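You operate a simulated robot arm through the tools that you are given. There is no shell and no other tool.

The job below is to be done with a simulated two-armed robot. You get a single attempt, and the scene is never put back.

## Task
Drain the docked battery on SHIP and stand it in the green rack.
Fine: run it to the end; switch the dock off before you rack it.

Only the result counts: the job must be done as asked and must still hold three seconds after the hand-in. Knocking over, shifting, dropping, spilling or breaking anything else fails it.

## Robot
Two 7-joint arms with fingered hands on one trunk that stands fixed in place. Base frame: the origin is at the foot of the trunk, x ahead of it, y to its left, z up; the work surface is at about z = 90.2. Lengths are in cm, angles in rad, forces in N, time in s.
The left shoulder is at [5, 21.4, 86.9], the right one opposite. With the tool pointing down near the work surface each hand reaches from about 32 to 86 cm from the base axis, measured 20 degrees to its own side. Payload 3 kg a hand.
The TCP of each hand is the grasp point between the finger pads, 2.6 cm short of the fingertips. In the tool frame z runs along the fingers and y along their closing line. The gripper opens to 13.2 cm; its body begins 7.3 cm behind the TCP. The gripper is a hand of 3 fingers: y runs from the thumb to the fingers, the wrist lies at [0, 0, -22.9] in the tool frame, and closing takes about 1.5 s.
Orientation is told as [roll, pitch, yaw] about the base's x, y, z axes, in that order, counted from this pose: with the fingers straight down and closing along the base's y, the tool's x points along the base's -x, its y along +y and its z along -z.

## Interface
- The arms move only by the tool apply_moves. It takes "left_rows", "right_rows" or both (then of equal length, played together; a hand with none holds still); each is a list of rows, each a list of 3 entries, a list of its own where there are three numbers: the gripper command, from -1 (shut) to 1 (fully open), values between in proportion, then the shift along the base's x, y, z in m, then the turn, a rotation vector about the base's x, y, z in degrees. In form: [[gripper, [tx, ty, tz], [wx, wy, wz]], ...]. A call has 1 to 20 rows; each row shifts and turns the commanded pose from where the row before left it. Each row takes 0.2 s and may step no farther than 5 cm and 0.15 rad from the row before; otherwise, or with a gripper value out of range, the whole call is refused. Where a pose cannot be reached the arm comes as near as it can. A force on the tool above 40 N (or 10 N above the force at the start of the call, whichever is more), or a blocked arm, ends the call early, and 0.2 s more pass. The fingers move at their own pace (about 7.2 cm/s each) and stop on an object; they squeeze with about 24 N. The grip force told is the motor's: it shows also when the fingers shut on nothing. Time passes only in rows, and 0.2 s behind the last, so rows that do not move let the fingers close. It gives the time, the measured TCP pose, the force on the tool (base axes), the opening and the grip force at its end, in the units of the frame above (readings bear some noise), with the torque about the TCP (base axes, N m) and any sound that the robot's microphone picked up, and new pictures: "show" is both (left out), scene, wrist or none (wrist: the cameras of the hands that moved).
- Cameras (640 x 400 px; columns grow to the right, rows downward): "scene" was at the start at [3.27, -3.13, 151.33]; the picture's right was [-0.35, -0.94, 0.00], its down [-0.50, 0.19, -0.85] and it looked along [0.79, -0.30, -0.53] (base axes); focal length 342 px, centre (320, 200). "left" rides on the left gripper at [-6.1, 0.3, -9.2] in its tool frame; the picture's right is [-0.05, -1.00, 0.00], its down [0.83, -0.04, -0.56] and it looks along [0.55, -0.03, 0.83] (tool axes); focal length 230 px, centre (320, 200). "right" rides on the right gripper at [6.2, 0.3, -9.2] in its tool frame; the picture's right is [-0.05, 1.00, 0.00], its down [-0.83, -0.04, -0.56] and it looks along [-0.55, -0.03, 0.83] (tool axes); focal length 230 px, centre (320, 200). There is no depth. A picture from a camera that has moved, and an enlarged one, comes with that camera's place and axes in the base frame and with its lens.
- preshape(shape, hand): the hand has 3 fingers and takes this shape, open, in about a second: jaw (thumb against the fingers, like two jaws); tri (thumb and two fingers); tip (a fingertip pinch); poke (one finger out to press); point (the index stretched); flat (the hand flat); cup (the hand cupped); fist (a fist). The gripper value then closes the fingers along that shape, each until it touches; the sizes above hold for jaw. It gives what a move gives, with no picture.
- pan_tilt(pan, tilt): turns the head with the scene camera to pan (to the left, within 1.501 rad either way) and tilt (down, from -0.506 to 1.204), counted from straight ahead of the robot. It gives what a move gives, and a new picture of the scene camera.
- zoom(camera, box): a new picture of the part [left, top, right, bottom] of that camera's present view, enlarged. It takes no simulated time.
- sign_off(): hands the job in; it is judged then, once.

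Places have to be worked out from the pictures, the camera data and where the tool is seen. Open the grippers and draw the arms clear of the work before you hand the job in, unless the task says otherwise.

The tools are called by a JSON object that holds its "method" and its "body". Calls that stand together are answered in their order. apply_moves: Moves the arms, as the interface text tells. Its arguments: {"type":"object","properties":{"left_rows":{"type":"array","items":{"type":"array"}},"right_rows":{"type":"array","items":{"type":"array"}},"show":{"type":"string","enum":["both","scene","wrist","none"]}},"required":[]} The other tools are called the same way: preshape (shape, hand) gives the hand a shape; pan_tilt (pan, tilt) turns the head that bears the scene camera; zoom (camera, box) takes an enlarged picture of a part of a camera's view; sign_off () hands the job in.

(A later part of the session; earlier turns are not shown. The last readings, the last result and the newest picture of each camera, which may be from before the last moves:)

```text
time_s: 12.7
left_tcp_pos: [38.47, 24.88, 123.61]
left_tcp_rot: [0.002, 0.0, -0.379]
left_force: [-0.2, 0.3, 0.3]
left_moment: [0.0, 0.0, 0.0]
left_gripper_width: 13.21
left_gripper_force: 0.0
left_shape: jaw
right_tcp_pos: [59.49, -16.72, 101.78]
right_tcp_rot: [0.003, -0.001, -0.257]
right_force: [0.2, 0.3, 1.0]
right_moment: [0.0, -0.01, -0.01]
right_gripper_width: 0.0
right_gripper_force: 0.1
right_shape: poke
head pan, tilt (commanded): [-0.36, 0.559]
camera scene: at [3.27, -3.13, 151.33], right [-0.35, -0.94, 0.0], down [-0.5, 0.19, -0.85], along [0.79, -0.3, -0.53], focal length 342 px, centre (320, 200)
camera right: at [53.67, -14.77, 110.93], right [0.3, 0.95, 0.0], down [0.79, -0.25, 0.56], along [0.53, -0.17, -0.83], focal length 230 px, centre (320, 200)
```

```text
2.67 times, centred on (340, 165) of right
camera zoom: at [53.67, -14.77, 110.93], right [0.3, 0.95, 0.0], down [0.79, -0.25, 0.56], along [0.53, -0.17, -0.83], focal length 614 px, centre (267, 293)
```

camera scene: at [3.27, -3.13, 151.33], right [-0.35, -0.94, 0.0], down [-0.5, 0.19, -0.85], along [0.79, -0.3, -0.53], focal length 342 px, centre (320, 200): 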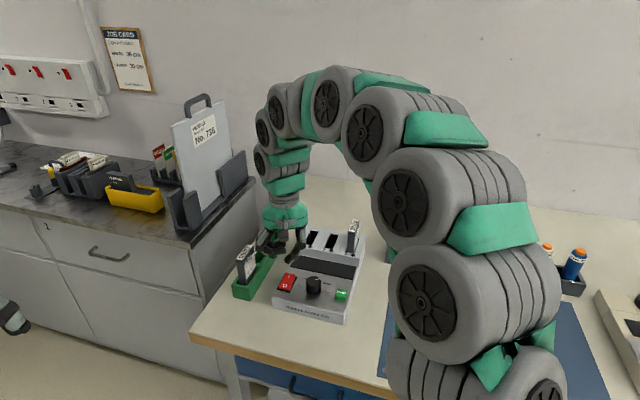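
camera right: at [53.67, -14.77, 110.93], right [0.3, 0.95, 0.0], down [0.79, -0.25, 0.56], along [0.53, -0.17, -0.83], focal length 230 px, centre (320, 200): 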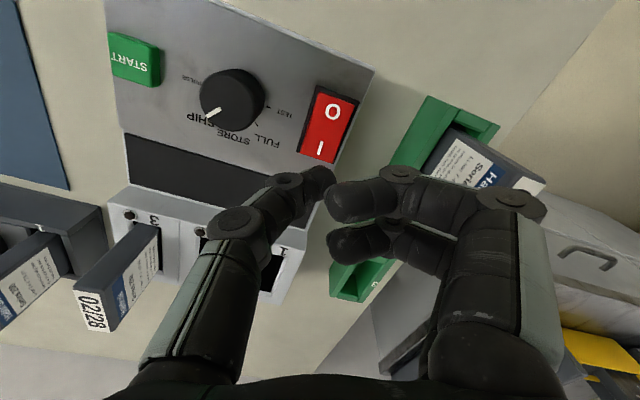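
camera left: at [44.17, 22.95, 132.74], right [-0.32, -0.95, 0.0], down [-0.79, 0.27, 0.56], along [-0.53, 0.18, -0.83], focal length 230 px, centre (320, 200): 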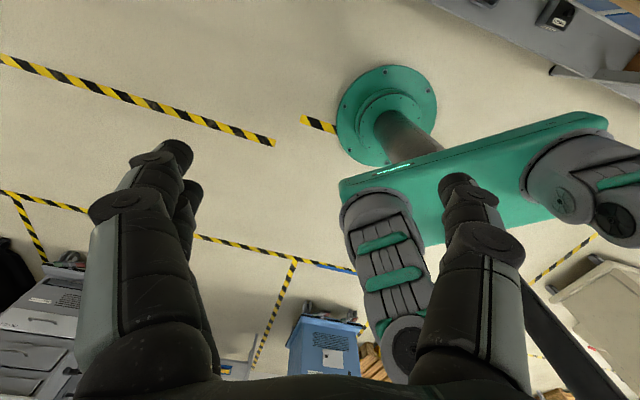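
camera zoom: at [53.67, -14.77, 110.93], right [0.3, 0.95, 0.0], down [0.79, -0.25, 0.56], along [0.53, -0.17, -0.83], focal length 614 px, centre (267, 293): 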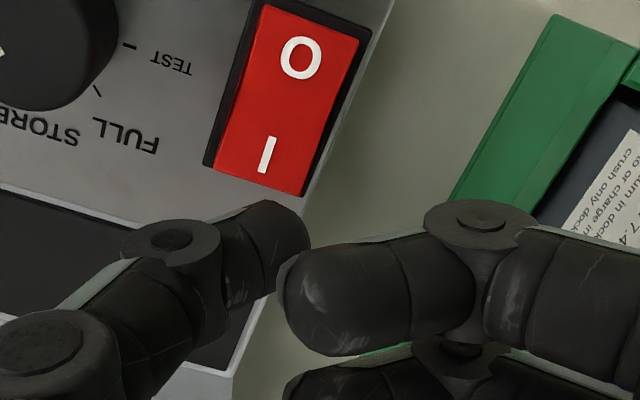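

The tip is above the I end; folded fingers clear the racked 09/27 battery by about 2 cm. I descend to just above contact, then probe in small steps.

{"method": "apply_moves", "body": {"right_rows": [[1, [0, 0, -0.02], [0, 0, 0]], [1, [0, 0, -0.015], [0, 0, 0]], [1, [0, 0, -0.004], [0, 0, 0]], [1, [0, 0, -0.003], [0, 0, 0]]], "show": "both"}}

{"method": "zoom", "body": {"camera": "scene", "box": [235, 220, 345, 310]}}

{"method": "zoom", "body": {"camera": "right", "box": [240, 90, 440, 240]}}

```text
time_s: 13.7
left_tcp_pos: [38.47, 24.68, 123.61]
left_tcp_rot: [0.002, 0.0, -0.378]
left_force: [-0.2, 0.6, -0.1]
left_moment: [0.01, 0.0, 0.03]
left_gripper_width: 13.18
left_gripper_force: 0.1
left_shape: jaw
right_tcp_pos: [59.53, -16.69, 97.15]
right_tcp_rot: [-0.001, -0.001, -0.256]
right_force: [-1.6, -2.0, 9.5]
right_moment: [0.0, 0.11, 0.01]
right_gripper_width: 0.02
right_gripper_force: 0.1
right_shape: poke
head pan, tilt (commanded): [-0.36, 0.559]
camera scene: at [3.25, -3.13, 151.33], right [-0.35, -0.94, 0.0], down [-0.5, 0.19, -0.85], along [0.79, -0.3, -0.53], focal length 342 px, centre (320, 200)
camera right: at [53.69, -14.74, 106.58], right [0.3, 0.95, 0.0], down [0.79, -0.25, 0.56], along [0.53, -0.17, -0.83], focal length 230 px, centre (320, 200)
```

scene: 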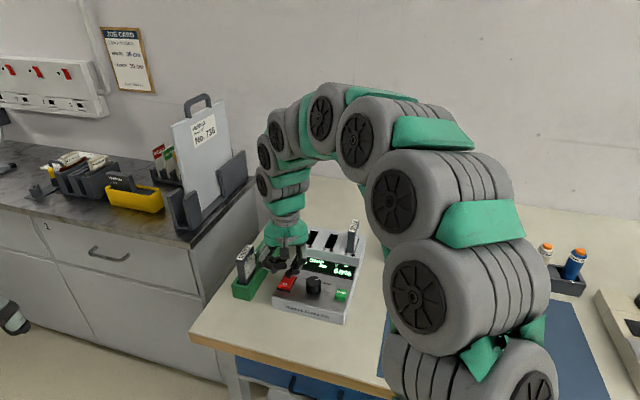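
right: 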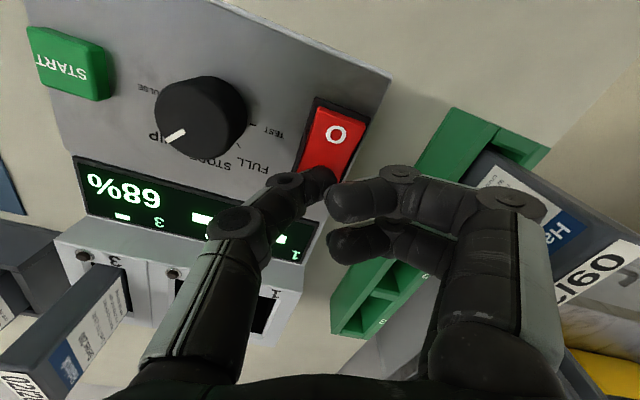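

```text
4.44 times, centred on (290, 265) of scene
camera zoom: at [3.25, -3.13, 151.33], right [-0.35, -0.94, 0.0], down [-0.5, 0.19, -0.85], along [0.79, -0.3, -0.53], focal length 1518 px, centre (453, -89)
```

zoom: 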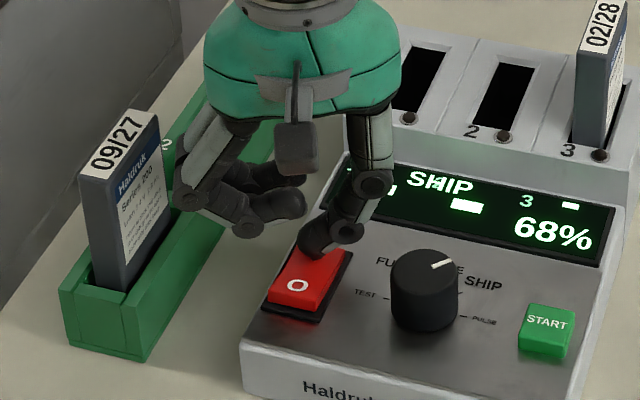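

```text
2.67 times, centred on (340, 165) of right
camera zoom: at [53.69, -14.74, 106.58], right [0.3, 0.95, 0.0], down [0.79, -0.25, 0.56], along [0.53, -0.17, -0.83], focal length 614 px, centre (267, 293)
```

zoom: 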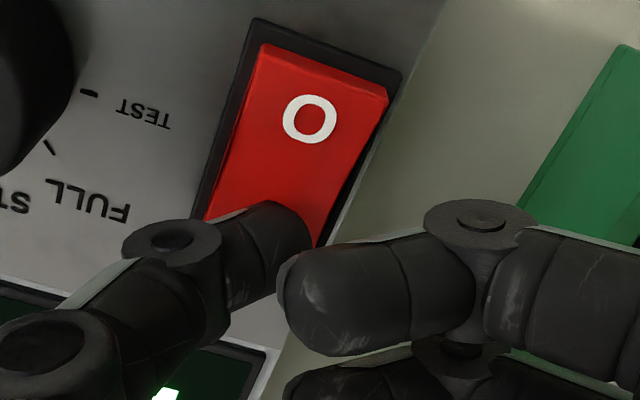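

The dock is on: the display reads SHIP and slot 3 at 68 %. I lift off, turn the hand so the folded fingers avoid the knob, and move above START at about (50.8, -25.8).

{"method": "apply_moves", "body": {"right_rows": [[1, [0, 0, 0.02], [0, 0, 0]], [1, [0, 0, 0.04], [0, 0, 0]], [1, [0, 0, 0.04], [0, 0, 0]], [1, [-0.0218, -0.0226, 0.0], [0, 0, 8.5]], [1, [-0.0218, -0.0226, 0.0], [0, 0, 8.5]], [1, [-0.0218, -0.0226, 0.0], [0, 0, 8.5]], [1, [-0.0218, -0.0226, 0.0], [0, 0, 8.5]], [1, [0, 0, -0.03], [0, 0, 0]], [1, [0, 0, -0.03], [0, 0, 0]], [1, [0, 0, 0], [0, 0, 0]]], "show": "both"}}

{"method": "zoom", "body": {"camera": "scene", "box": [260, 215, 370, 325]}}

{"method": "zoom", "body": {"camera": "right", "box": [220, 60, 420, 210]}}

```text
time_s: 15.9
left_tcp_pos: [38.37, 24.84, 123.6]
left_tcp_rot: [-0.001, -0.001, -0.379]
left_force: [-1.1, 0.3, 0.4]
left_moment: [0.02, 0.03, 0.01]
left_gripper_width: 13.18
left_gripper_force: 0.1
left_shape: jaw
right_tcp_pos: [50.84, -25.51, 101.43]
right_tcp_rot: [-0.001, 0.001, 0.336]
right_force: [0.3, 0.2, -0.1]
right_moment: [0.0, -0.04, -0.01]
right_gripper_width: 0.0
right_gripper_force: 0.1
right_shape: poke
head pan, tilt (commanded): [-0.36, 0.559]
camera scene: at [3.27, -3.13, 151.33], right [-0.35, -0.94, 0.0], down [-0.5, 0.19, -0.85], along [0.79, -0.3, -0.53], focal length 342 px, centre (320, 200)
camera right: at [44.96, -27.32, 110.67], right [-0.28, 0.96, 0.0], down [0.8, 0.23, 0.55], along [0.53, 0.16, -0.83], focal length 230 px, centre (320, 200)
```

scene: 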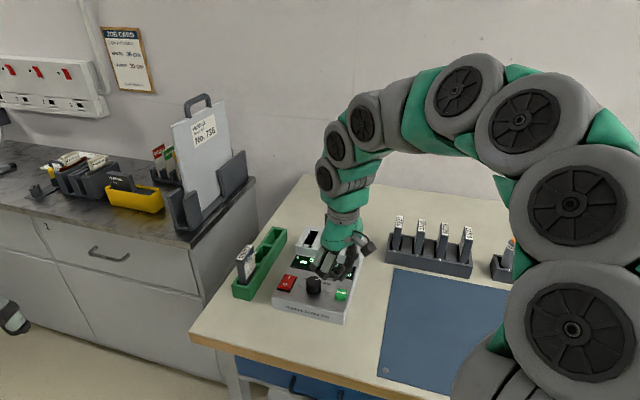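
right: 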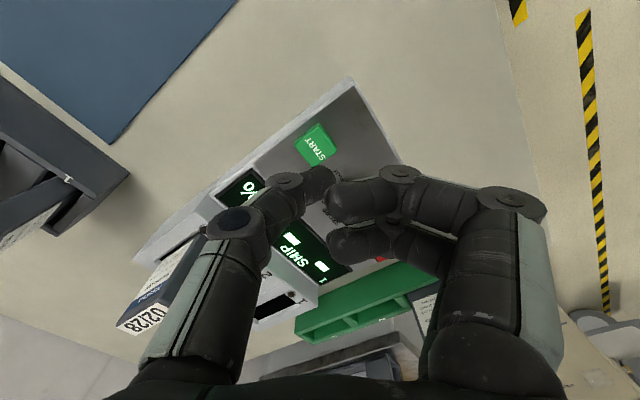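

```text
3.64 times, centred on (315, 270) of scene
camera zoom: at [3.27, -3.13, 151.33], right [-0.35, -0.94, 0.0], down [-0.5, 0.19, -0.85], along [0.79, -0.3, -0.53], focal length 1242 px, centre (338, -54)
```

zoom: 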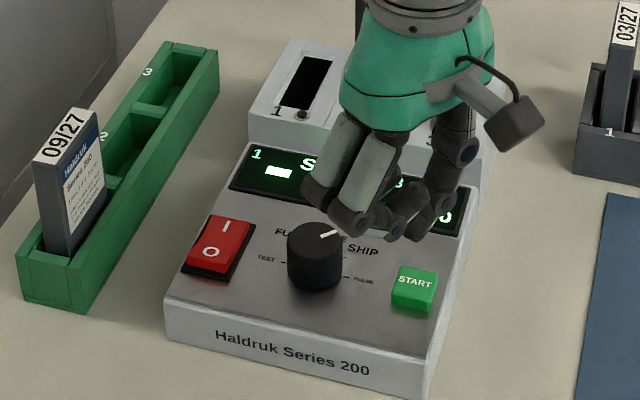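

```text
2.67 times, centred on (320, 135) of right
camera zoom: at [44.96, -27.32, 110.67], right [-0.28, 0.96, 0.0], down [0.8, 0.23, 0.55], along [0.53, 0.16, -0.83], focal length 614 px, centre (320, 373)
```

zoom: 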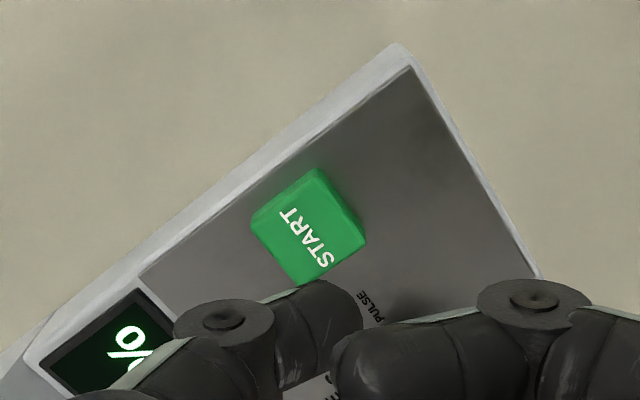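

START is at about (50.9, -25.9); I shift 0.4 cm in -y and descend in small steps onto it.

{"method": "apply_moves", "body": {"right_rows": [[1, [0.0, -0.004, -0.02], [0, 0, 0]], [1, [0, 0, -0.015], [0, 0, 0]], [1, [0, 0, -0.004], [0, 0, 0]], [1, [0, 0, -0.003], [0, 0, 0]]], "show": "both"}}

{"method": "zoom", "body": {"camera": "scene", "box": [260, 215, 370, 325]}}

{"method": "zoom", "body": {"camera": "right", "box": [180, 60, 440, 240]}}

```text
time_s: 16.9
left_tcp_pos: [38.35, 24.91, 123.49]
left_tcp_rot: [0.0, 0.0, -0.378]
left_force: [-0.2, 0.5, -0.1]
left_moment: [-0.01, 0.0, -0.04]
left_gripper_width: 13.16
left_gripper_force: 0.1
left_shape: jaw
right_tcp_pos: [50.73, -26.04, 97.23]
right_tcp_rot: [0.0, 0.002, 0.334]
right_force: [-0.2, -0.3, 3.0]
right_moment: [0.01, 0.03, 0.02]
right_gripper_width: 0.0
right_gripper_force: 0.0
right_shape: poke
head pan, tilt (commanded): [-0.36, 0.559]
heard: click
camera scene: at [3.26, -3.13, 151.33], right [-0.35, -0.94, 0.0], down [-0.5, 0.19, -0.85], along [0.79, -0.3, -0.53], focal length 342 px, centre (320, 200)
camera right: at [44.91, -27.78, 106.42], right [-0.28, 0.96, 0.0], down [0.8, 0.23, 0.56], along [0.53, 0.16, -0.83], focal length 230 px, centre (320, 200)
```

scene: 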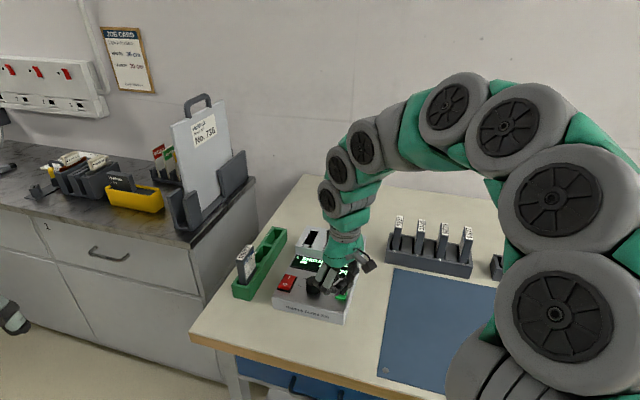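
right: 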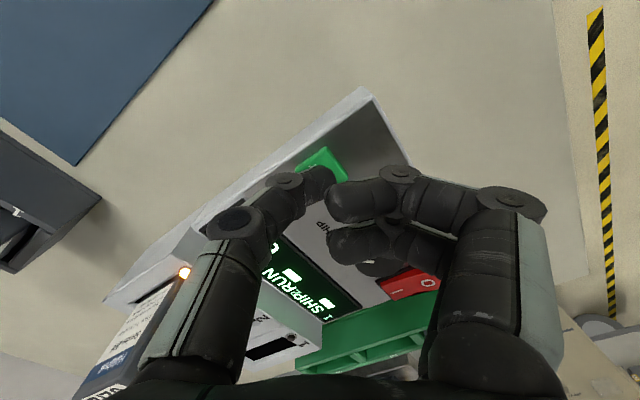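

```text
3.64 times, centred on (315, 270) of scene
camera zoom: at [3.26, -3.13, 151.33], right [-0.35, -0.94, 0.0], down [-0.5, 0.19, -0.85], along [0.79, -0.3, -0.53], focal length 1242 px, centre (338, -54)
```

zoom: 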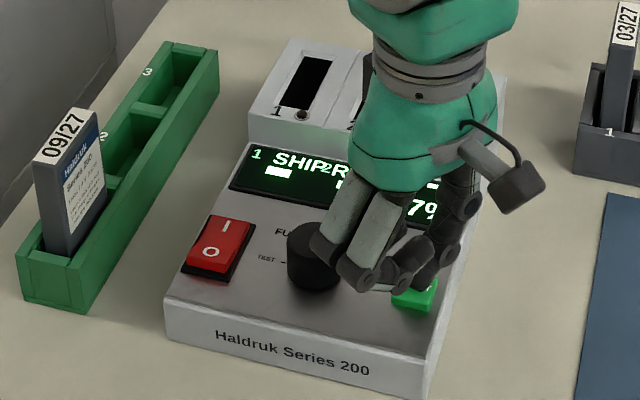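

```text
2.22 times, centred on (310, 150) of right
camera zoom: at [44.91, -27.78, 106.42], right [-0.28, 0.96, 0.0], down [0.8, 0.23, 0.56], along [0.53, 0.16, -0.83], focal length 511 px, centre (342, 311)
```

zoom: 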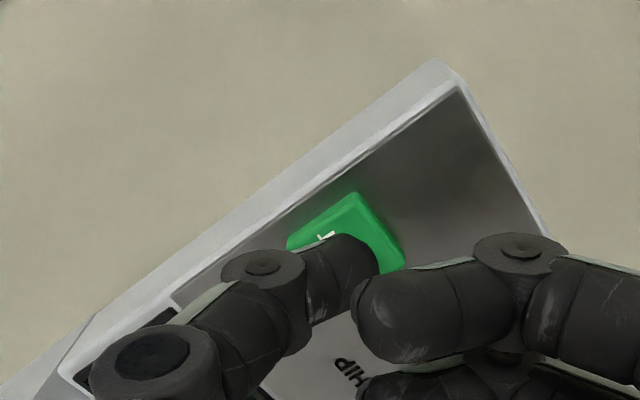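

Click heard; the display shows SHIP:RUN. I lift straight up and go to a waiting spot above the rocker, with the display visible.

{"method": "apply_moves", "body": {"right_rows": [[1, [0, 0, 0.02], [0, 0, 0]], [1, [0, 0, 0.04], [0, 0, 0]], [1, [0, 0, 0.05], [0, 0, 0]], [1, [0.016, 0.0275, 0.0], [0, 0, -8.5]], [1, [0.016, 0.0275, 0.0], [0, 0, -8.5]], [1, [0.016, 0.0275, 0.0], [0, 0, -8.5]], [1, [0.016, 0.0275, 0.0], [0, 0, -8.5]], [1, [0, 0, 0], [0, 0, 0]]], "show": "both"}}

{"method": "zoom", "body": {"camera": "scene", "box": [260, 215, 370, 325]}}

```text
time_s: 18.7
left_tcp_pos: [38.4, 24.93, 123.48]
left_tcp_rot: [0.0, 0.001, -0.378]
left_force: [0.1, -0.1, 0.3]
left_moment: [-0.03, 0.0, 0.02]
left_gripper_width: 13.18
left_gripper_force: 0.1
left_shape: jaw
right_tcp_pos: [57.18, -14.98, 108.22]
right_tcp_rot: [0.001, 0.0, -0.259]
right_force: [-0.1, -0.5, 0.0]
right_moment: [-0.01, -0.01, -0.01]
right_gripper_width: 0.0
right_gripper_force: 0.1
right_shape: poke
head pan, tilt (commanded): [-0.36, 0.559]
camera scene: at [3.27, -3.13, 151.33], right [-0.35, -0.94, 0.0], down [-0.5, 0.19, -0.85], along [0.79, -0.3, -0.53], focal length 342 px, centre (320, 200)
camera right: at [51.39, -13.08, 117.41], right [0.31, 0.95, 0.0], down [0.79, -0.25, 0.56], along [0.53, -0.17, -0.83], focal length 230 px, centre (320, 200)
```

scene: 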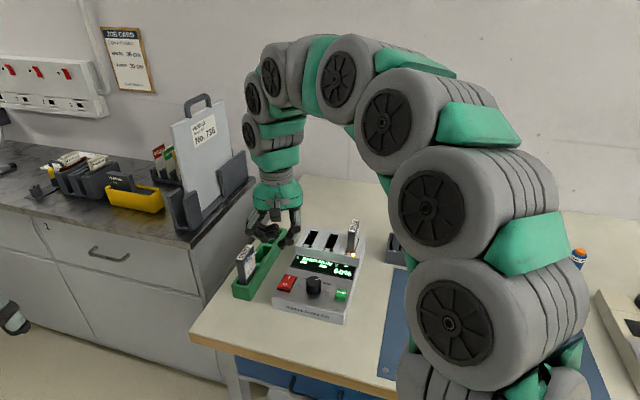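
right: 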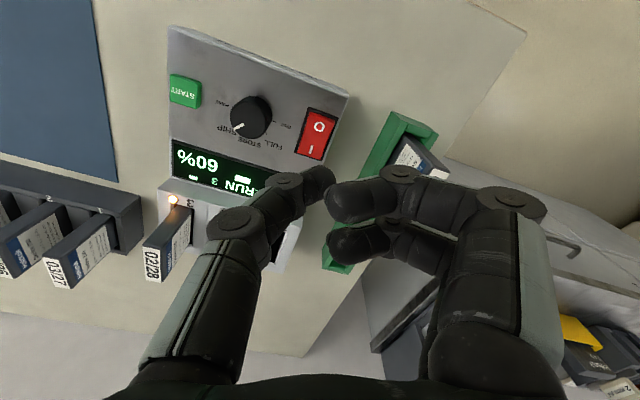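

```text
3.64 times, centred on (315, 270) of scene
camera zoom: at [3.27, -3.13, 151.33], right [-0.35, -0.94, 0.0], down [-0.5, 0.19, -0.85], along [0.79, -0.3, -0.53], focal length 1242 px, centre (338, -54)
```

zoom: 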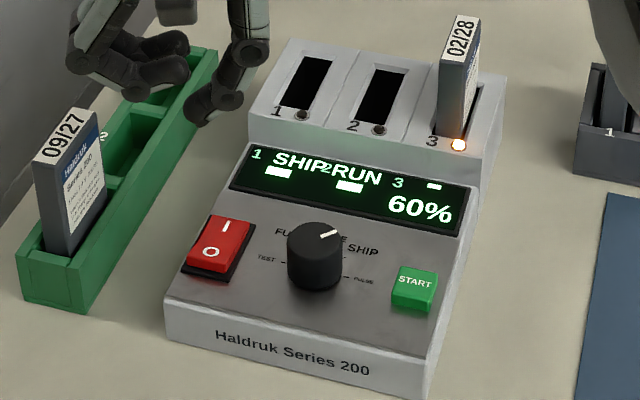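

It runs: SHIP:RUN, 60 % and falling. I wait in place.

{"method": "apply_moves", "body": {"right_rows": [[1, [0, 0, 0], [0, 0, 0]], [1, [0, 0, 0], [0, 0, 0]], [1, [0, 0, 0], [0, 0, 0]], [1, [0, 0, 0], [0, 0, 0]], [1, [0, 0, 0], [0, 0, 0]], [1, [0, 0, 0], [0, 0, 0]], [1, [0, 0, 0], [0, 0, 0]], [1, [0, 0, 0], [0, 0, 0]], [1, [0, 0, 0], [0, 0, 0]], [1, [0, 0, 0], [0, 0, 0]], [1, [0, 0, 0], [0, 0, 0]], [1, [0, 0, 0], [0, 0, 0]], [1, [0, 0, 0], [0, 0, 0]], [1, [0, 0, 0], [0, 0, 0]], [1, [0, 0, 0], [0, 0, 0]], [1, [0, 0, 0], [0, 0, 0]], [1, [0, 0, 0], [0, 0, 0]], [1, [0, 0, 0], [0, 0, 0]], [1, [0, 0, 0], [0, 0, 0]], [1, [0, 0, 0], [0, 0, 0]]], "show": "none"}}

{"method": "zoom", "body": {"camera": "scene", "box": [260, 215, 370, 325]}}

```text
time_s: 22.9
left_tcp_pos: [38.55, 24.95, 123.58]
left_tcp_rot: [-0.001, -0.001, -0.378]
left_force: [0.2, 0.1, 0.2]
left_moment: [0.0, 0.03, 0.0]
left_gripper_width: 13.21
left_gripper_force: 0.0
left_shape: jaw
right_tcp_pos: [57.1, -15.01, 108.13]
right_tcp_rot: [-0.001, 0.001, -0.257]
right_force: [0.5, -1.2, 0.0]
right_moment: [-0.01, -0.01, 0.0]
right_gripper_width: 0.02
right_gripper_force: 0.0
right_shape: poke
head pan, tilt (commanded): [-0.36, 0.559]
```

```text
3.64 times, centred on (315, 270) of scene
camera zoom: at [3.27, -3.13, 151.33], right [-0.35, -0.94, 0.0], down [-0.5, 0.19, -0.85], along [0.79, -0.3, -0.53], focal length 1242 px, centre (338, -54)
```

zoom: 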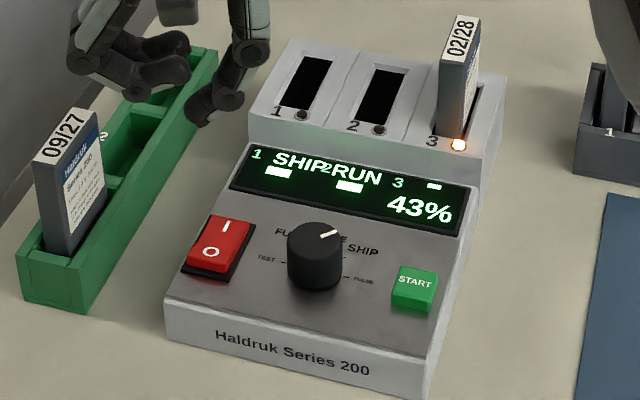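

Now 43 %, about 4 %/s. I keep waiting.

{"method": "apply_moves", "body": {"right_rows": [[1, [0, 0, 0], [0, 0, 0]], [1, [0, 0, 0], [0, 0, 0]], [1, [0, 0, 0], [0, 0, 0]], [1, [0, 0, 0], [0, 0, 0]], [1, [0, 0, 0], [0, 0, 0]], [1, [0, 0, 0], [0, 0, 0]], [1, [0, 0, 0], [0, 0, 0]], [1, [0, 0, 0], [0, 0, 0]], [1, [0, 0, 0], [0, 0, 0]], [1, [0, 0, 0], [0, 0, 0]], [1, [0, 0, 0], [0, 0, 0]], [1, [0, 0, 0], [0, 0, 0]], [1, [0, 0, 0], [0, 0, 0]], [1, [0, 0, 0], [0, 0, 0]], [1, [0, 0, 0], [0, 0, 0]], [1, [0, 0, 0], [0, 0, 0]], [1, [0, 0, 0], [0, 0, 0]], [1, [0, 0, 0], [0, 0, 0]], [1, [0, 0, 0], [0, 0, 0]], [1, [0, 0, 0], [0, 0, 0]]], "show": "none"}}

{"method": "zoom", "body": {"camera": "scene", "box": [260, 215, 370, 325]}}

```text
time_s: 27.1
left_tcp_pos: [38.39, 24.93, 123.57]
left_tcp_rot: [0.0, -0.001, -0.377]
left_force: [0.8, -0.2, 0.7]
left_moment: [0.02, 0.03, -0.02]
left_gripper_width: 13.23
left_gripper_force: 0.1
left_shape: jaw
right_tcp_pos: [57.35, -14.91, 108.22]
right_tcp_rot: [0.0, 0.001, -0.257]
right_force: [0.3, 0.0, -0.3]
right_moment: [-0.02, 0.0, 0.04]
right_gripper_width: 0.0
right_gripper_force: 0.1
right_shape: poke
head pan, tilt (commanded): [-0.36, 0.559]
```

```text
3.64 times, centred on (315, 270) of scene
camera zoom: at [3.27, -3.13, 151.33], right [-0.35, -0.94, 0.0], down [-0.5, 0.19, -0.85], along [0.79, -0.3, -0.53], focal length 1242 px, centre (338, -54)
```

zoom: 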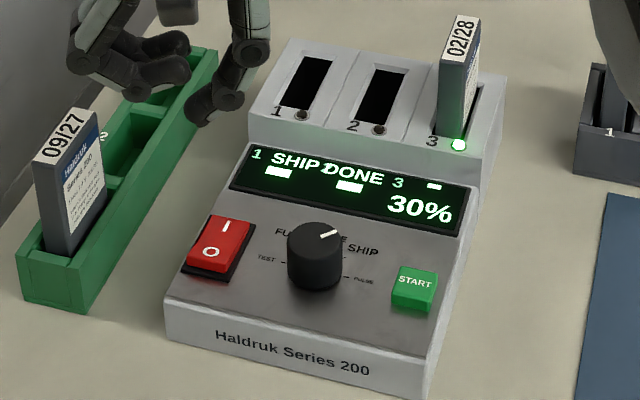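

SHIP:DONE at 30 %, LED green. Now I switch the dock off: I descend over the O end at about (57.2, -15.1), with the hand turned a little for more clearance to the 09/27 battery.

{"method": "apply_moves", "body": {"right_rows": [[1, [0, 0, 0], [0, 0, 8]], [1, [0, 0, 0], [0, 0, 8]], [1, [0, 0, -0.03], [0, 0, 0]], [1, [0, 0, -0.035], [0, 0, 0]], [1, [0, 0, 0], [0, 0, 0]]], "show": "both"}}

{"method": "zoom", "body": {"camera": "scene", "box": [235, 220, 345, 310]}}

{"method": "zoom", "body": {"camera": "right", "box": [240, 60, 440, 210]}}

```text
time_s: 28.3
left_tcp_pos: [38.47, 24.85, 123.51]
left_tcp_rot: [0.001, 0.0, -0.381]
left_force: [-0.3, -0.3, 0.1]
left_moment: [0.0, 0.0, 0.02]
left_gripper_width: 13.2
left_gripper_force: 0.1
left_shape: jaw
right_tcp_pos: [57.21, -15.12, 101.48]
right_tcp_rot: [-0.001, -0.001, 0.024]
right_force: [0.9, -0.2, -1.0]
right_moment: [-0.02, 0.01, 0.01]
right_gripper_width: 0.0
right_gripper_force: 0.1
right_shape: poke
head pan, tilt (commanded): [-0.36, 0.559]
camera scene: at [3.27, -3.13, 151.33], right [-0.35, -0.94, 0.0], down [-0.5, 0.19, -0.85], along [0.79, -0.3, -0.53], focal length 342 px, centre (320, 200)
camera right: at [51.18, -14.93, 110.66], right [0.03, 1.0, 0.0], down [0.83, -0.02, 0.56], along [0.56, -0.02, -0.83], focal length 230 px, centre (320, 200)
```

scene: 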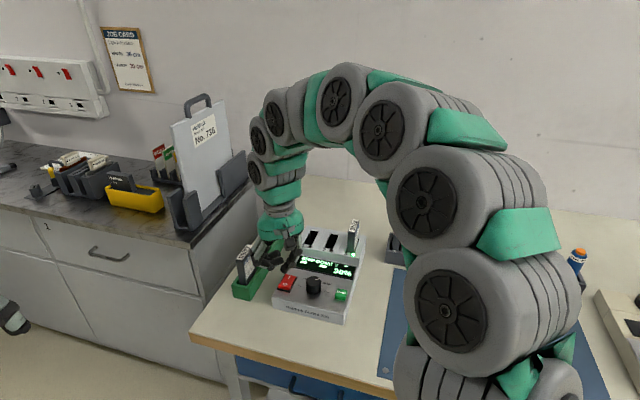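
right: 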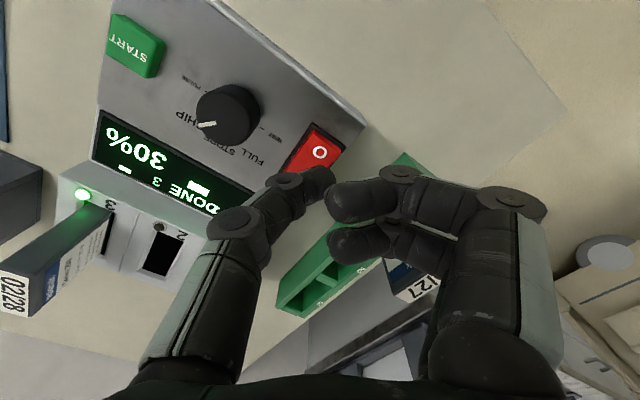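

```text
4.44 times, centred on (290, 265) of scene
camera zoom: at [3.27, -3.13, 151.33], right [-0.35, -0.94, 0.0], down [-0.5, 0.19, -0.85], along [0.79, -0.3, -0.53], focal length 1518 px, centre (453, -89)
```

zoom: 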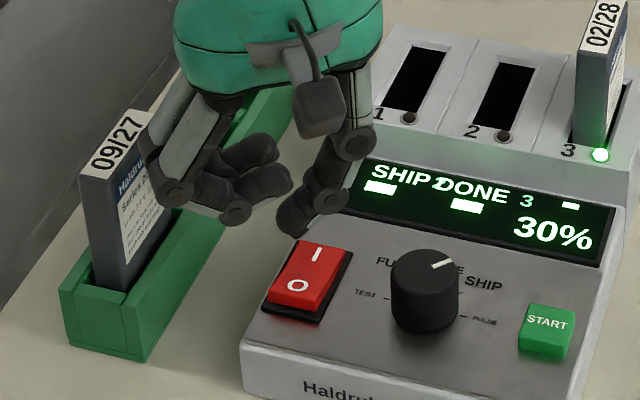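

```text
2.67 times, centred on (340, 135) of right
camera zoom: at [51.18, -14.93, 110.66], right [0.03, 1.0, 0.0], down [0.83, -0.02, 0.56], along [0.56, -0.02, -0.83], focal length 614 px, centre (267, 373)
```

zoom: 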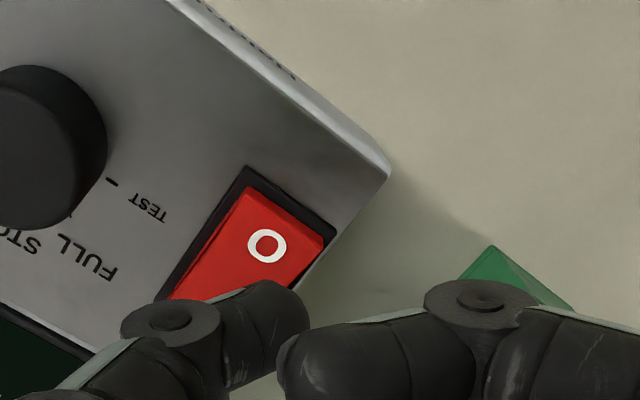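

The O label is at about (57.4, -15.1), under the tip. I press down in small steps.

{"method": "apply_moves", "body": {"right_rows": [[1, [0, 0, -0.02], [0, 0, 0]], [1, [0, 0, -0.015], [0, 0, 0]], [1, [0, 0, -0.004], [0, 0, 0]], [1, [0, 0, -0.004], [0, 0, 0]]], "show": "both"}}

{"method": "zoom", "body": {"camera": "scene", "box": [235, 220, 345, 310]}}

```text
time_s: 29.3
left_tcp_pos: [38.47, 24.86, 123.63]
left_tcp_rot: [-0.002, 0.0, -0.38]
left_force: [-0.1, -1.2, -0.4]
left_moment: [0.01, 0.03, -0.01]
left_gripper_width: 13.18
left_gripper_force: 0.0
left_shape: jaw
right_tcp_pos: [57.01, -15.22, 97.34]
right_tcp_rot: [0.0, 0.001, 0.023]
right_force: [-2.0, 0.4, 4.4]
right_moment: [-0.01, 0.02, 0.02]
right_gripper_width: 0.0
right_gripper_force: 0.1
right_shape: poke
head pan, tilt (commanded): [-0.36, 0.559]
camera scene: at [3.26, -3.13, 151.33], right [-0.35, -0.94, 0.0], down [-0.5, 0.19, -0.85], along [0.79, -0.3, -0.53], focal length 342 px, centre (320, 200)
camera right: at [51.04, -15.0, 106.53], right [0.03, 1.0, 0.0], down [0.83, -0.02, 0.55], along [0.55, -0.02, -0.83], focal length 230 px, centre (320, 200)
```

scene: 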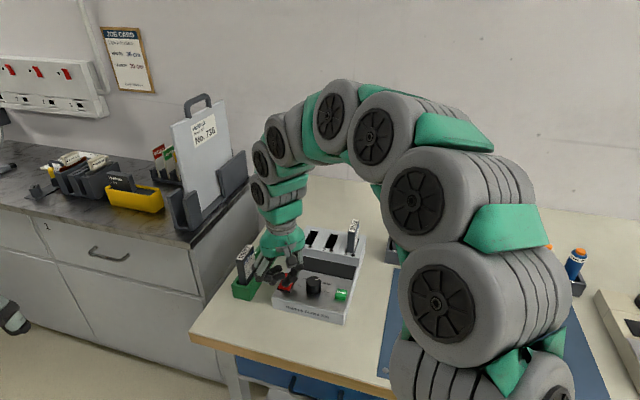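
right: 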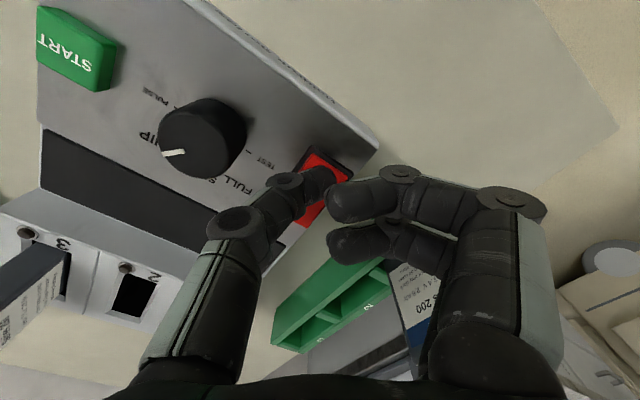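

```text
4.44 times, centred on (290, 265) of scene
camera zoom: at [3.26, -3.13, 151.33], right [-0.35, -0.94, 0.0], down [-0.5, 0.19, -0.85], along [0.79, -0.3, -0.53], focal length 1518 px, centre (453, -89)
```

zoom: 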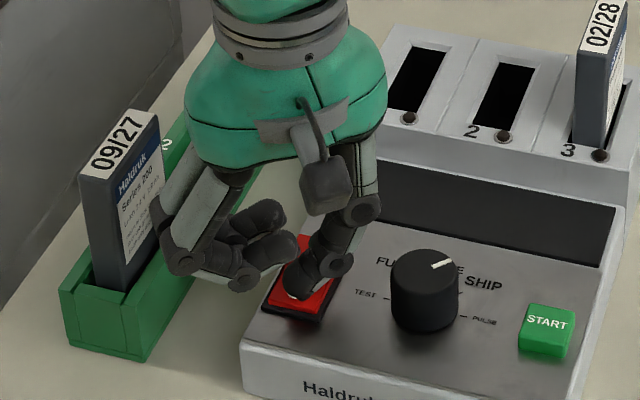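

The display went dark: the dock is off. I lift clear and go back to the jaw shape.

{"method": "apply_moves", "body": {"right_rows": [[1, [0, 0, 0.02], [0, 0, 0]], [1, [0, 0, 0.045], [0, 0, 0]], [1, [0, 0, 0.045], [0, 0, 0]], [1, [0, 0, 0.045], [0, 0, 0]], [1, [0, 0, 0], [0, 0, 0]]], "show": "none"}}

{"method": "preshape", "body": {"hand": "right", "shape": "jaw"}}

{"method": "apply_moves", "body": {"right_rows": [[0.0, [0.0132, -0.0388, 0], [0, 0, -7.65]], [0.0, [0.0132, -0.0388, 0], [0, 0, -7.65]], [0.0, [0.0132, -0.0388, 0], [0, 0, -7.65]], [0.0, [0.0132, -0.0388, 0], [0, 0, -7.65]], [0.0, [0.0132, -0.0388, 0], [0, 0, -7.65]], [0.0, [0, 0, 0], [0, 0, 0]]], "show": "both"}}

{"method": "zoom", "body": {"camera": "scene", "box": [235, 200, 385, 320]}}

{"method": "zoom", "body": {"camera": "right", "box": [220, 60, 420, 260]}}

```text
time_s: 30.5
left_tcp_pos: [38.39, 24.85, 123.65]
left_tcp_rot: [-0.001, 0.0, -0.379]
left_force: [-1.0, -1.1, 0.9]
left_moment: [0.01, 0.01, -0.01]
left_gripper_width: 13.18
left_gripper_force: 0.2
left_shape: jaw
right_tcp_pos: [57.25, -15.2, 113.09]
right_tcp_rot: [-0.001, -0.001, 0.023]
right_force: [-0.1, 0.0, 0.0]
right_moment: [-0.01, 0.03, -0.01]
right_gripper_width: 0.02
right_gripper_force: 0.1
right_shape: poke
head pan, tilt (commanded): [-0.36, 0.559]
```

```text
time_s: 31.4
left_tcp_pos: [38.37, 24.76, 123.62]
left_tcp_rot: [0.002, 0.002, -0.379]
left_force: [0.8, -0.3, 0.4]
left_moment: [0.01, -0.04, 0.01]
left_gripper_width: 13.17
left_gripper_force: 0.1
left_shape: jaw
right_tcp_pos: [57.11, -15.1, 113.13]
right_tcp_rot: [0.0, 0.001, 0.02]
right_force: [-0.2, 0.5, 0.5]
right_moment: [-0.02, 0.01, -0.01]
right_gripper_width: 13.2
right_gripper_force: 0.0
right_shape: jaw
head pan, tilt (commanded): [-0.36, 0.559]
```

```text
time_s: 32.8
left_tcp_pos: [38.45, 24.99, 123.45]
left_tcp_rot: [0.001, 0.0, -0.38]
left_force: [-0.1, 0.2, -0.5]
left_moment: [-0.01, 0.01, -0.03]
left_gripper_width: 13.2
left_gripper_force: 0.1
left_shape: jaw
right_tcp_pos: [63.81, -34.5, 112.65]
right_tcp_rot: [0.001, 0.001, -0.646]
right_force: [-0.6, -0.5, 0.4]
right_moment: [-0.01, 0.01, 0.0]
right_gripper_width: 6.65
right_gripper_force: 0.1
right_shape: jaw
head pan, tilt (commanded): [-0.36, 0.559]
camera scene: at [3.27, -3.13, 151.33], right [-0.35, -0.94, 0.0], down [-0.5, 0.19, -0.85], along [0.79, -0.3, -0.53], focal length 342 px, centre (320, 200)
camera right: at [59.17, -30.59, 121.89], right [0.64, 0.77, 0.0], down [0.64, -0.54, 0.55], along [0.42, -0.36, -0.83], focal length 230 px, centre (320, 200)
```

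scene: 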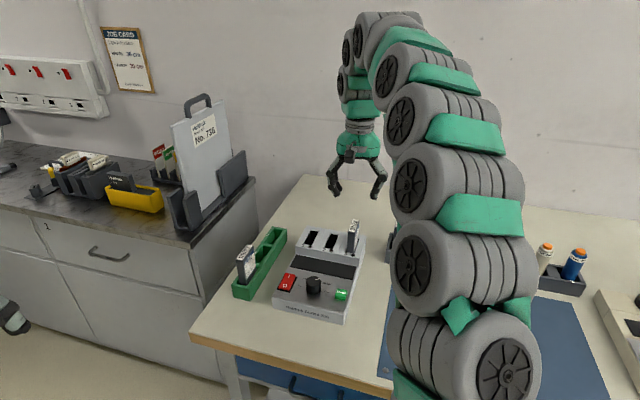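
right: 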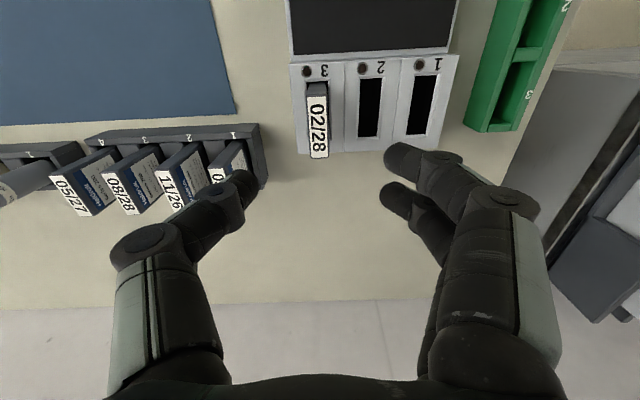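

```text
3.33 times, centred on (310, 260) of scene
camera zoom: at [3.27, -3.13, 151.33], right [-0.35, -0.94, 0.0], down [-0.5, 0.19, -0.85], along [0.79, -0.3, -0.53], focal length 1139 px, centre (353, 0)
```

zoom: 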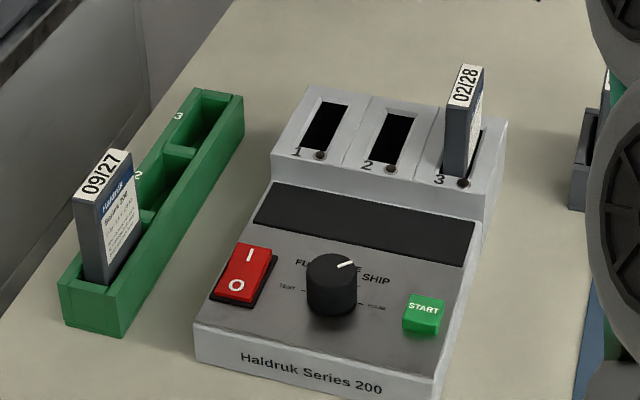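

```text
2.00 times, centred on (320, 160) of right
camera zoom: at [59.17, -30.59, 121.89], right [0.64, 0.77, 0.0], down [0.64, -0.54, 0.55], along [0.42, -0.36, -0.83], focal length 460 px, centre (320, 280)
```

zoom: 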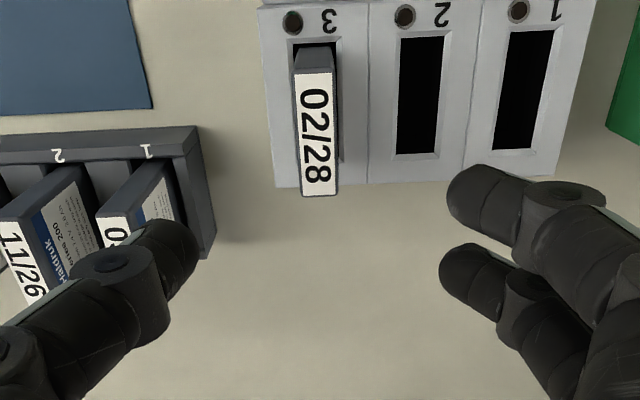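

Dock is off with O pressed. The docked battery's top is at about (63.55, -34.55, 101.6), nearly under the TCP; I narrow the jaws to ~4.4 cm and descend around it.

{"method": "apply_moves", "body": {"right_rows": [[-0.33, [-0.0025, -0.0003, -0.02], [0, 0, 0]], [-0.33, [0, 0, -0.03], [0, 0, 0]], [-0.33, [0, 0, -0.02], [0, 0, 0]], [-0.33, [0, 0, 0], [0, 0, 0]]], "show": "both"}}

{"method": "zoom", "body": {"camera": "scene", "box": [275, 170, 405, 290]}}

{"method": "zoom", "body": {"camera": "right", "box": [220, 80, 420, 260]}}

```text
time_s: 33.8
left_tcp_pos: [38.42, 24.85, 123.5]
left_tcp_rot: [-0.001, 0.001, -0.379]
left_force: [0.4, 0.5, 0.1]
left_moment: [0.0, -0.03, 0.0]
left_gripper_width: 13.19
left_gripper_force: 0.0
left_shape: jaw
right_tcp_pos: [63.6, -34.54, 105.79]
right_tcp_rot: [0.002, 0.0, -0.647]
right_force: [-0.3, 0.2, -0.2]
right_moment: [-0.01, 0.01, 0.05]
right_gripper_width: 4.44
right_gripper_force: 0.0
right_shape: jaw
head pan, tilt (commanded): [-0.36, 0.559]
camera scene: at [3.27, -3.13, 151.33], right [-0.35, -0.94, 0.0], down [-0.5, 0.19, -0.85], along [0.79, -0.3, -0.53], focal length 342 px, centre (320, 200)
camera right: at [58.85, -30.59, 114.96], right [0.64, 0.77, 0.0], down [0.64, -0.53, 0.56], along [0.43, -0.36, -0.83], focal length 230 px, centre (320, 200)
```

scene: 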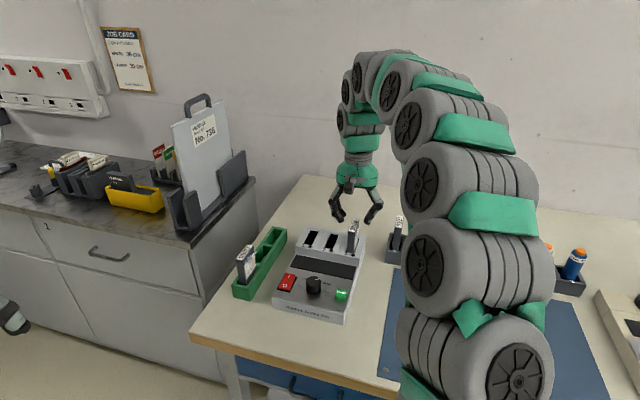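
right: 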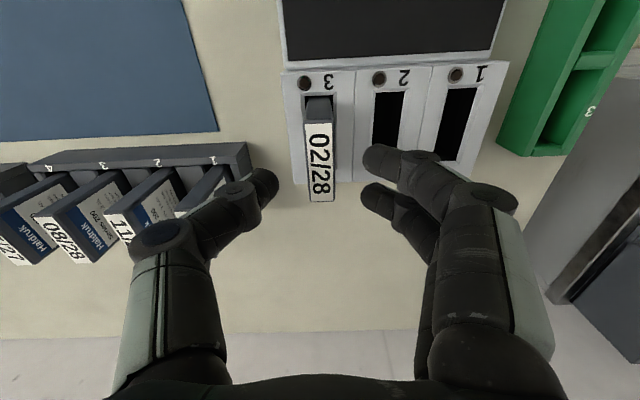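

```text
3.33 times, centred on (340, 230) of scene
camera zoom: at [3.27, -3.13, 151.33], right [-0.35, -0.94, 0.0], down [-0.5, 0.19, -0.85], along [0.79, -0.3, -0.53], focal length 1139 px, centre (253, 100)
```

zoom: 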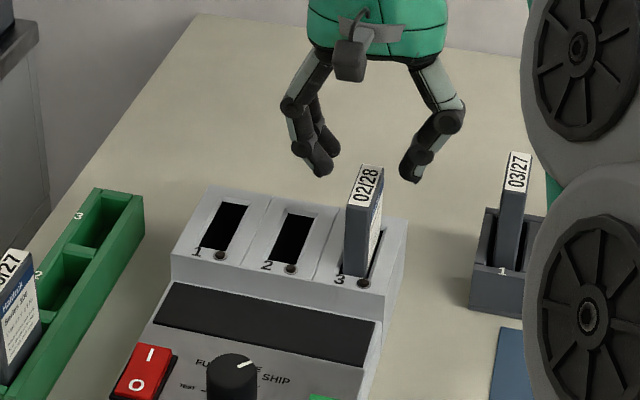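

```text
2.22 times, centred on (320, 170) of right
camera zoom: at [58.85, -30.59, 114.96], right [0.64, 0.77, 0.0], down [0.64, -0.53, 0.56], along [0.43, -0.36, -0.83], focal length 511 px, centre (320, 267)
```

zoom: 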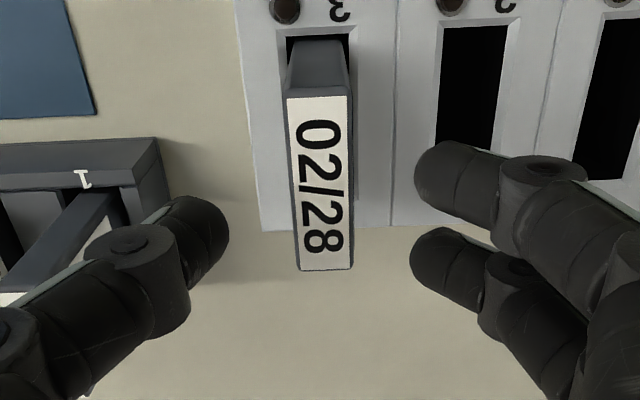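

Jaws are centred on the battery. I descend to z≈99.5 (tips just above the dock deck).

{"method": "apply_moves", "body": {"right_rows": [[-0.33, [0, 0, -0.03], [0, 0, 0]], [-0.33, [0, 0, -0.02], [0, 0, 0]], [-0.33, [0, 0, -0.008], [0, 0, 0]], [-0.33, [0, 0, -0.005], [0, 0, 0]], [-0.33, [0, 0, 0], [0, 0, 0]]], "show": "both"}}

{"method": "zoom", "body": {"camera": "scene", "box": [275, 170, 405, 290]}}

{"method": "zoom", "body": {"camera": "right", "box": [220, 80, 420, 260]}}

```text
time_s: 35.0
left_tcp_pos: [38.35, 24.82, 123.53]
left_tcp_rot: [0.001, -0.001, -0.379]
left_force: [-0.1, 1.2, 0.3]
left_moment: [-0.02, -0.02, -0.02]
left_gripper_width: 13.19
left_gripper_force: 0.2
left_shape: jaw
right_tcp_pos: [63.52, -34.6, 99.51]
right_tcp_rot: [0.0, -0.001, -0.647]
right_force: [0.0, 0.0, -0.2]
right_moment: [-0.02, -0.01, -0.03]
right_gripper_width: 4.44
right_gripper_force: 0.0
right_shape: jaw
head pan, tilt (commanded): [-0.36, 0.559]
camera scene: at [3.27, -3.13, 151.33], right [-0.35, -0.94, 0.0], down [-0.5, 0.19, -0.85], along [0.79, -0.3, -0.53], focal length 342 px, centre (320, 200)
camera right: at [58.81, -30.64, 108.74], right [0.64, 0.77, 0.0], down [0.64, -0.53, 0.55], along [0.42, -0.36, -0.83], focal length 230 px, centre (320, 200)
```

scene: 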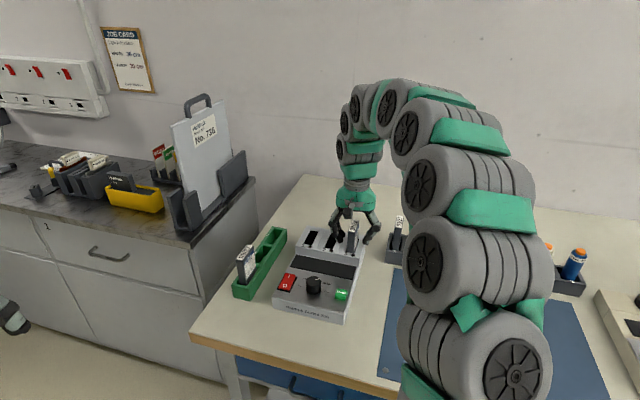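
right: 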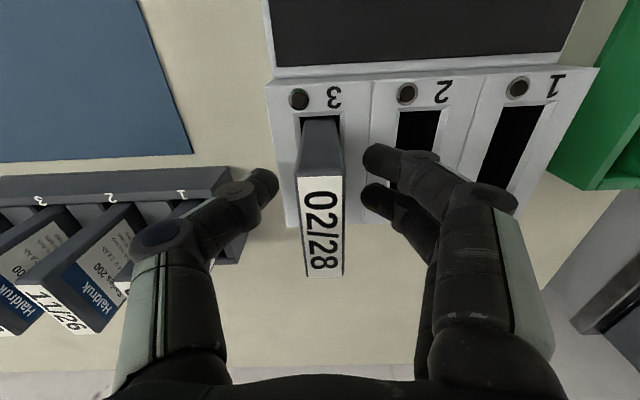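

```text
3.33 times, centred on (340, 230) of scene
camera zoom: at [3.27, -3.13, 151.33], right [-0.35, -0.94, 0.0], down [-0.5, 0.19, -0.85], along [0.79, -0.3, -0.53], focal length 1139 px, centre (253, 100)
```

zoom: 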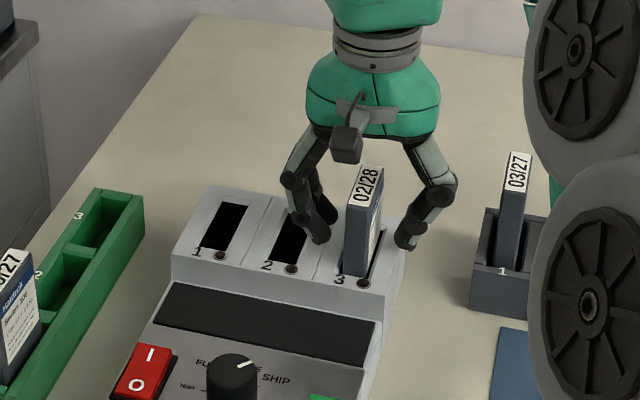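

```text
2.22 times, centred on (320, 170) of right
camera zoom: at [58.81, -30.64, 108.74], right [0.64, 0.77, 0.0], down [0.64, -0.53, 0.55], along [0.42, -0.36, -0.83], focal length 511 px, centre (320, 267)
```

zoom: 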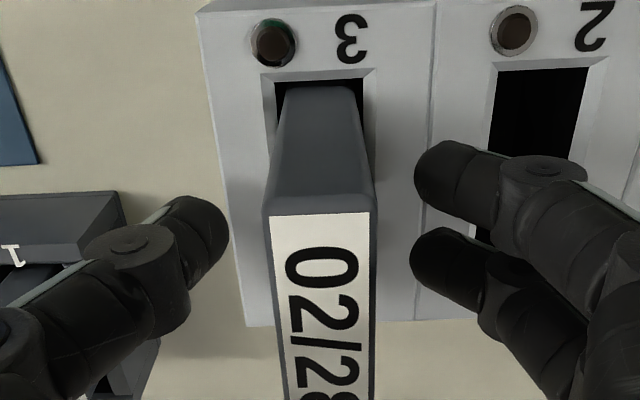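

No contact. I close the jaws on the battery.

{"method": "apply_moves", "body": {"right_rows": [[-0.5, [0, 0, 0], [0, 0, 0]], [-0.65, [0, 0, 0], [0, 0, 0]], [-0.8, [0, 0, 0], [0, 0, 0]], [-1, [0, 0, 0], [0, 0, 0]], [-1, [0, 0, 0], [0, 0, 0]], [-1, [0, 0, 0], [0, 0, 0]]], "show": "wrist"}}

{"method": "zoom", "body": {"camera": "scene", "box": [275, 170, 405, 290]}}

```text
time_s: 36.4
left_tcp_pos: [38.47, 24.88, 123.33]
left_tcp_rot: [0.0, -0.001, -0.379]
left_force: [0.8, -0.2, -0.2]
left_moment: [-0.01, -0.03, -0.02]
left_gripper_width: 13.17
left_gripper_force: 0.1
left_shape: jaw
right_tcp_pos: [63.54, -34.52, 99.53]
right_tcp_rot: [0.0, 0.001, -0.647]
right_force: [-0.2, 0.1, -2.2]
right_moment: [0.04, -0.02, -0.02]
right_gripper_width: 1.28
right_gripper_force: 24.7
right_shape: jaw
head pan, tilt (commanded): [-0.36, 0.559]
camera right: at [58.82, -30.64, 108.75], right [0.64, 0.77, 0.0], down [0.64, -0.53, 0.55], along [0.43, -0.36, -0.83], focal length 230 px, centre (320, 200)
```

right: 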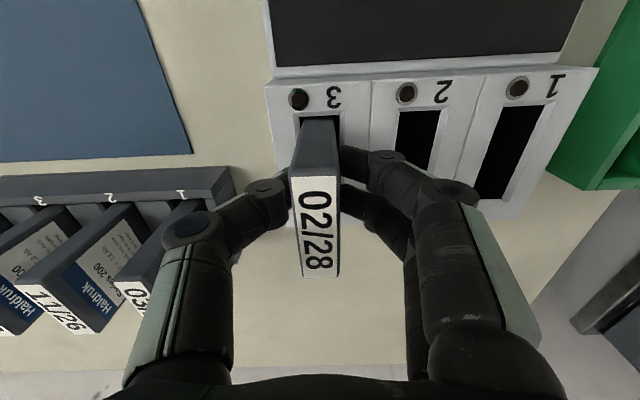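

```text
3.33 times, centred on (340, 230) of scene
camera zoom: at [3.27, -3.13, 151.33], right [-0.35, -0.94, 0.0], down [-0.5, 0.19, -0.85], along [0.79, -0.3, -0.53], focal length 1139 px, centre (253, 100)
```

zoom: 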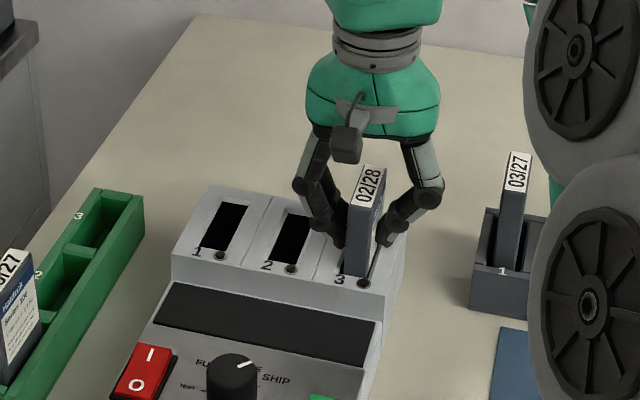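

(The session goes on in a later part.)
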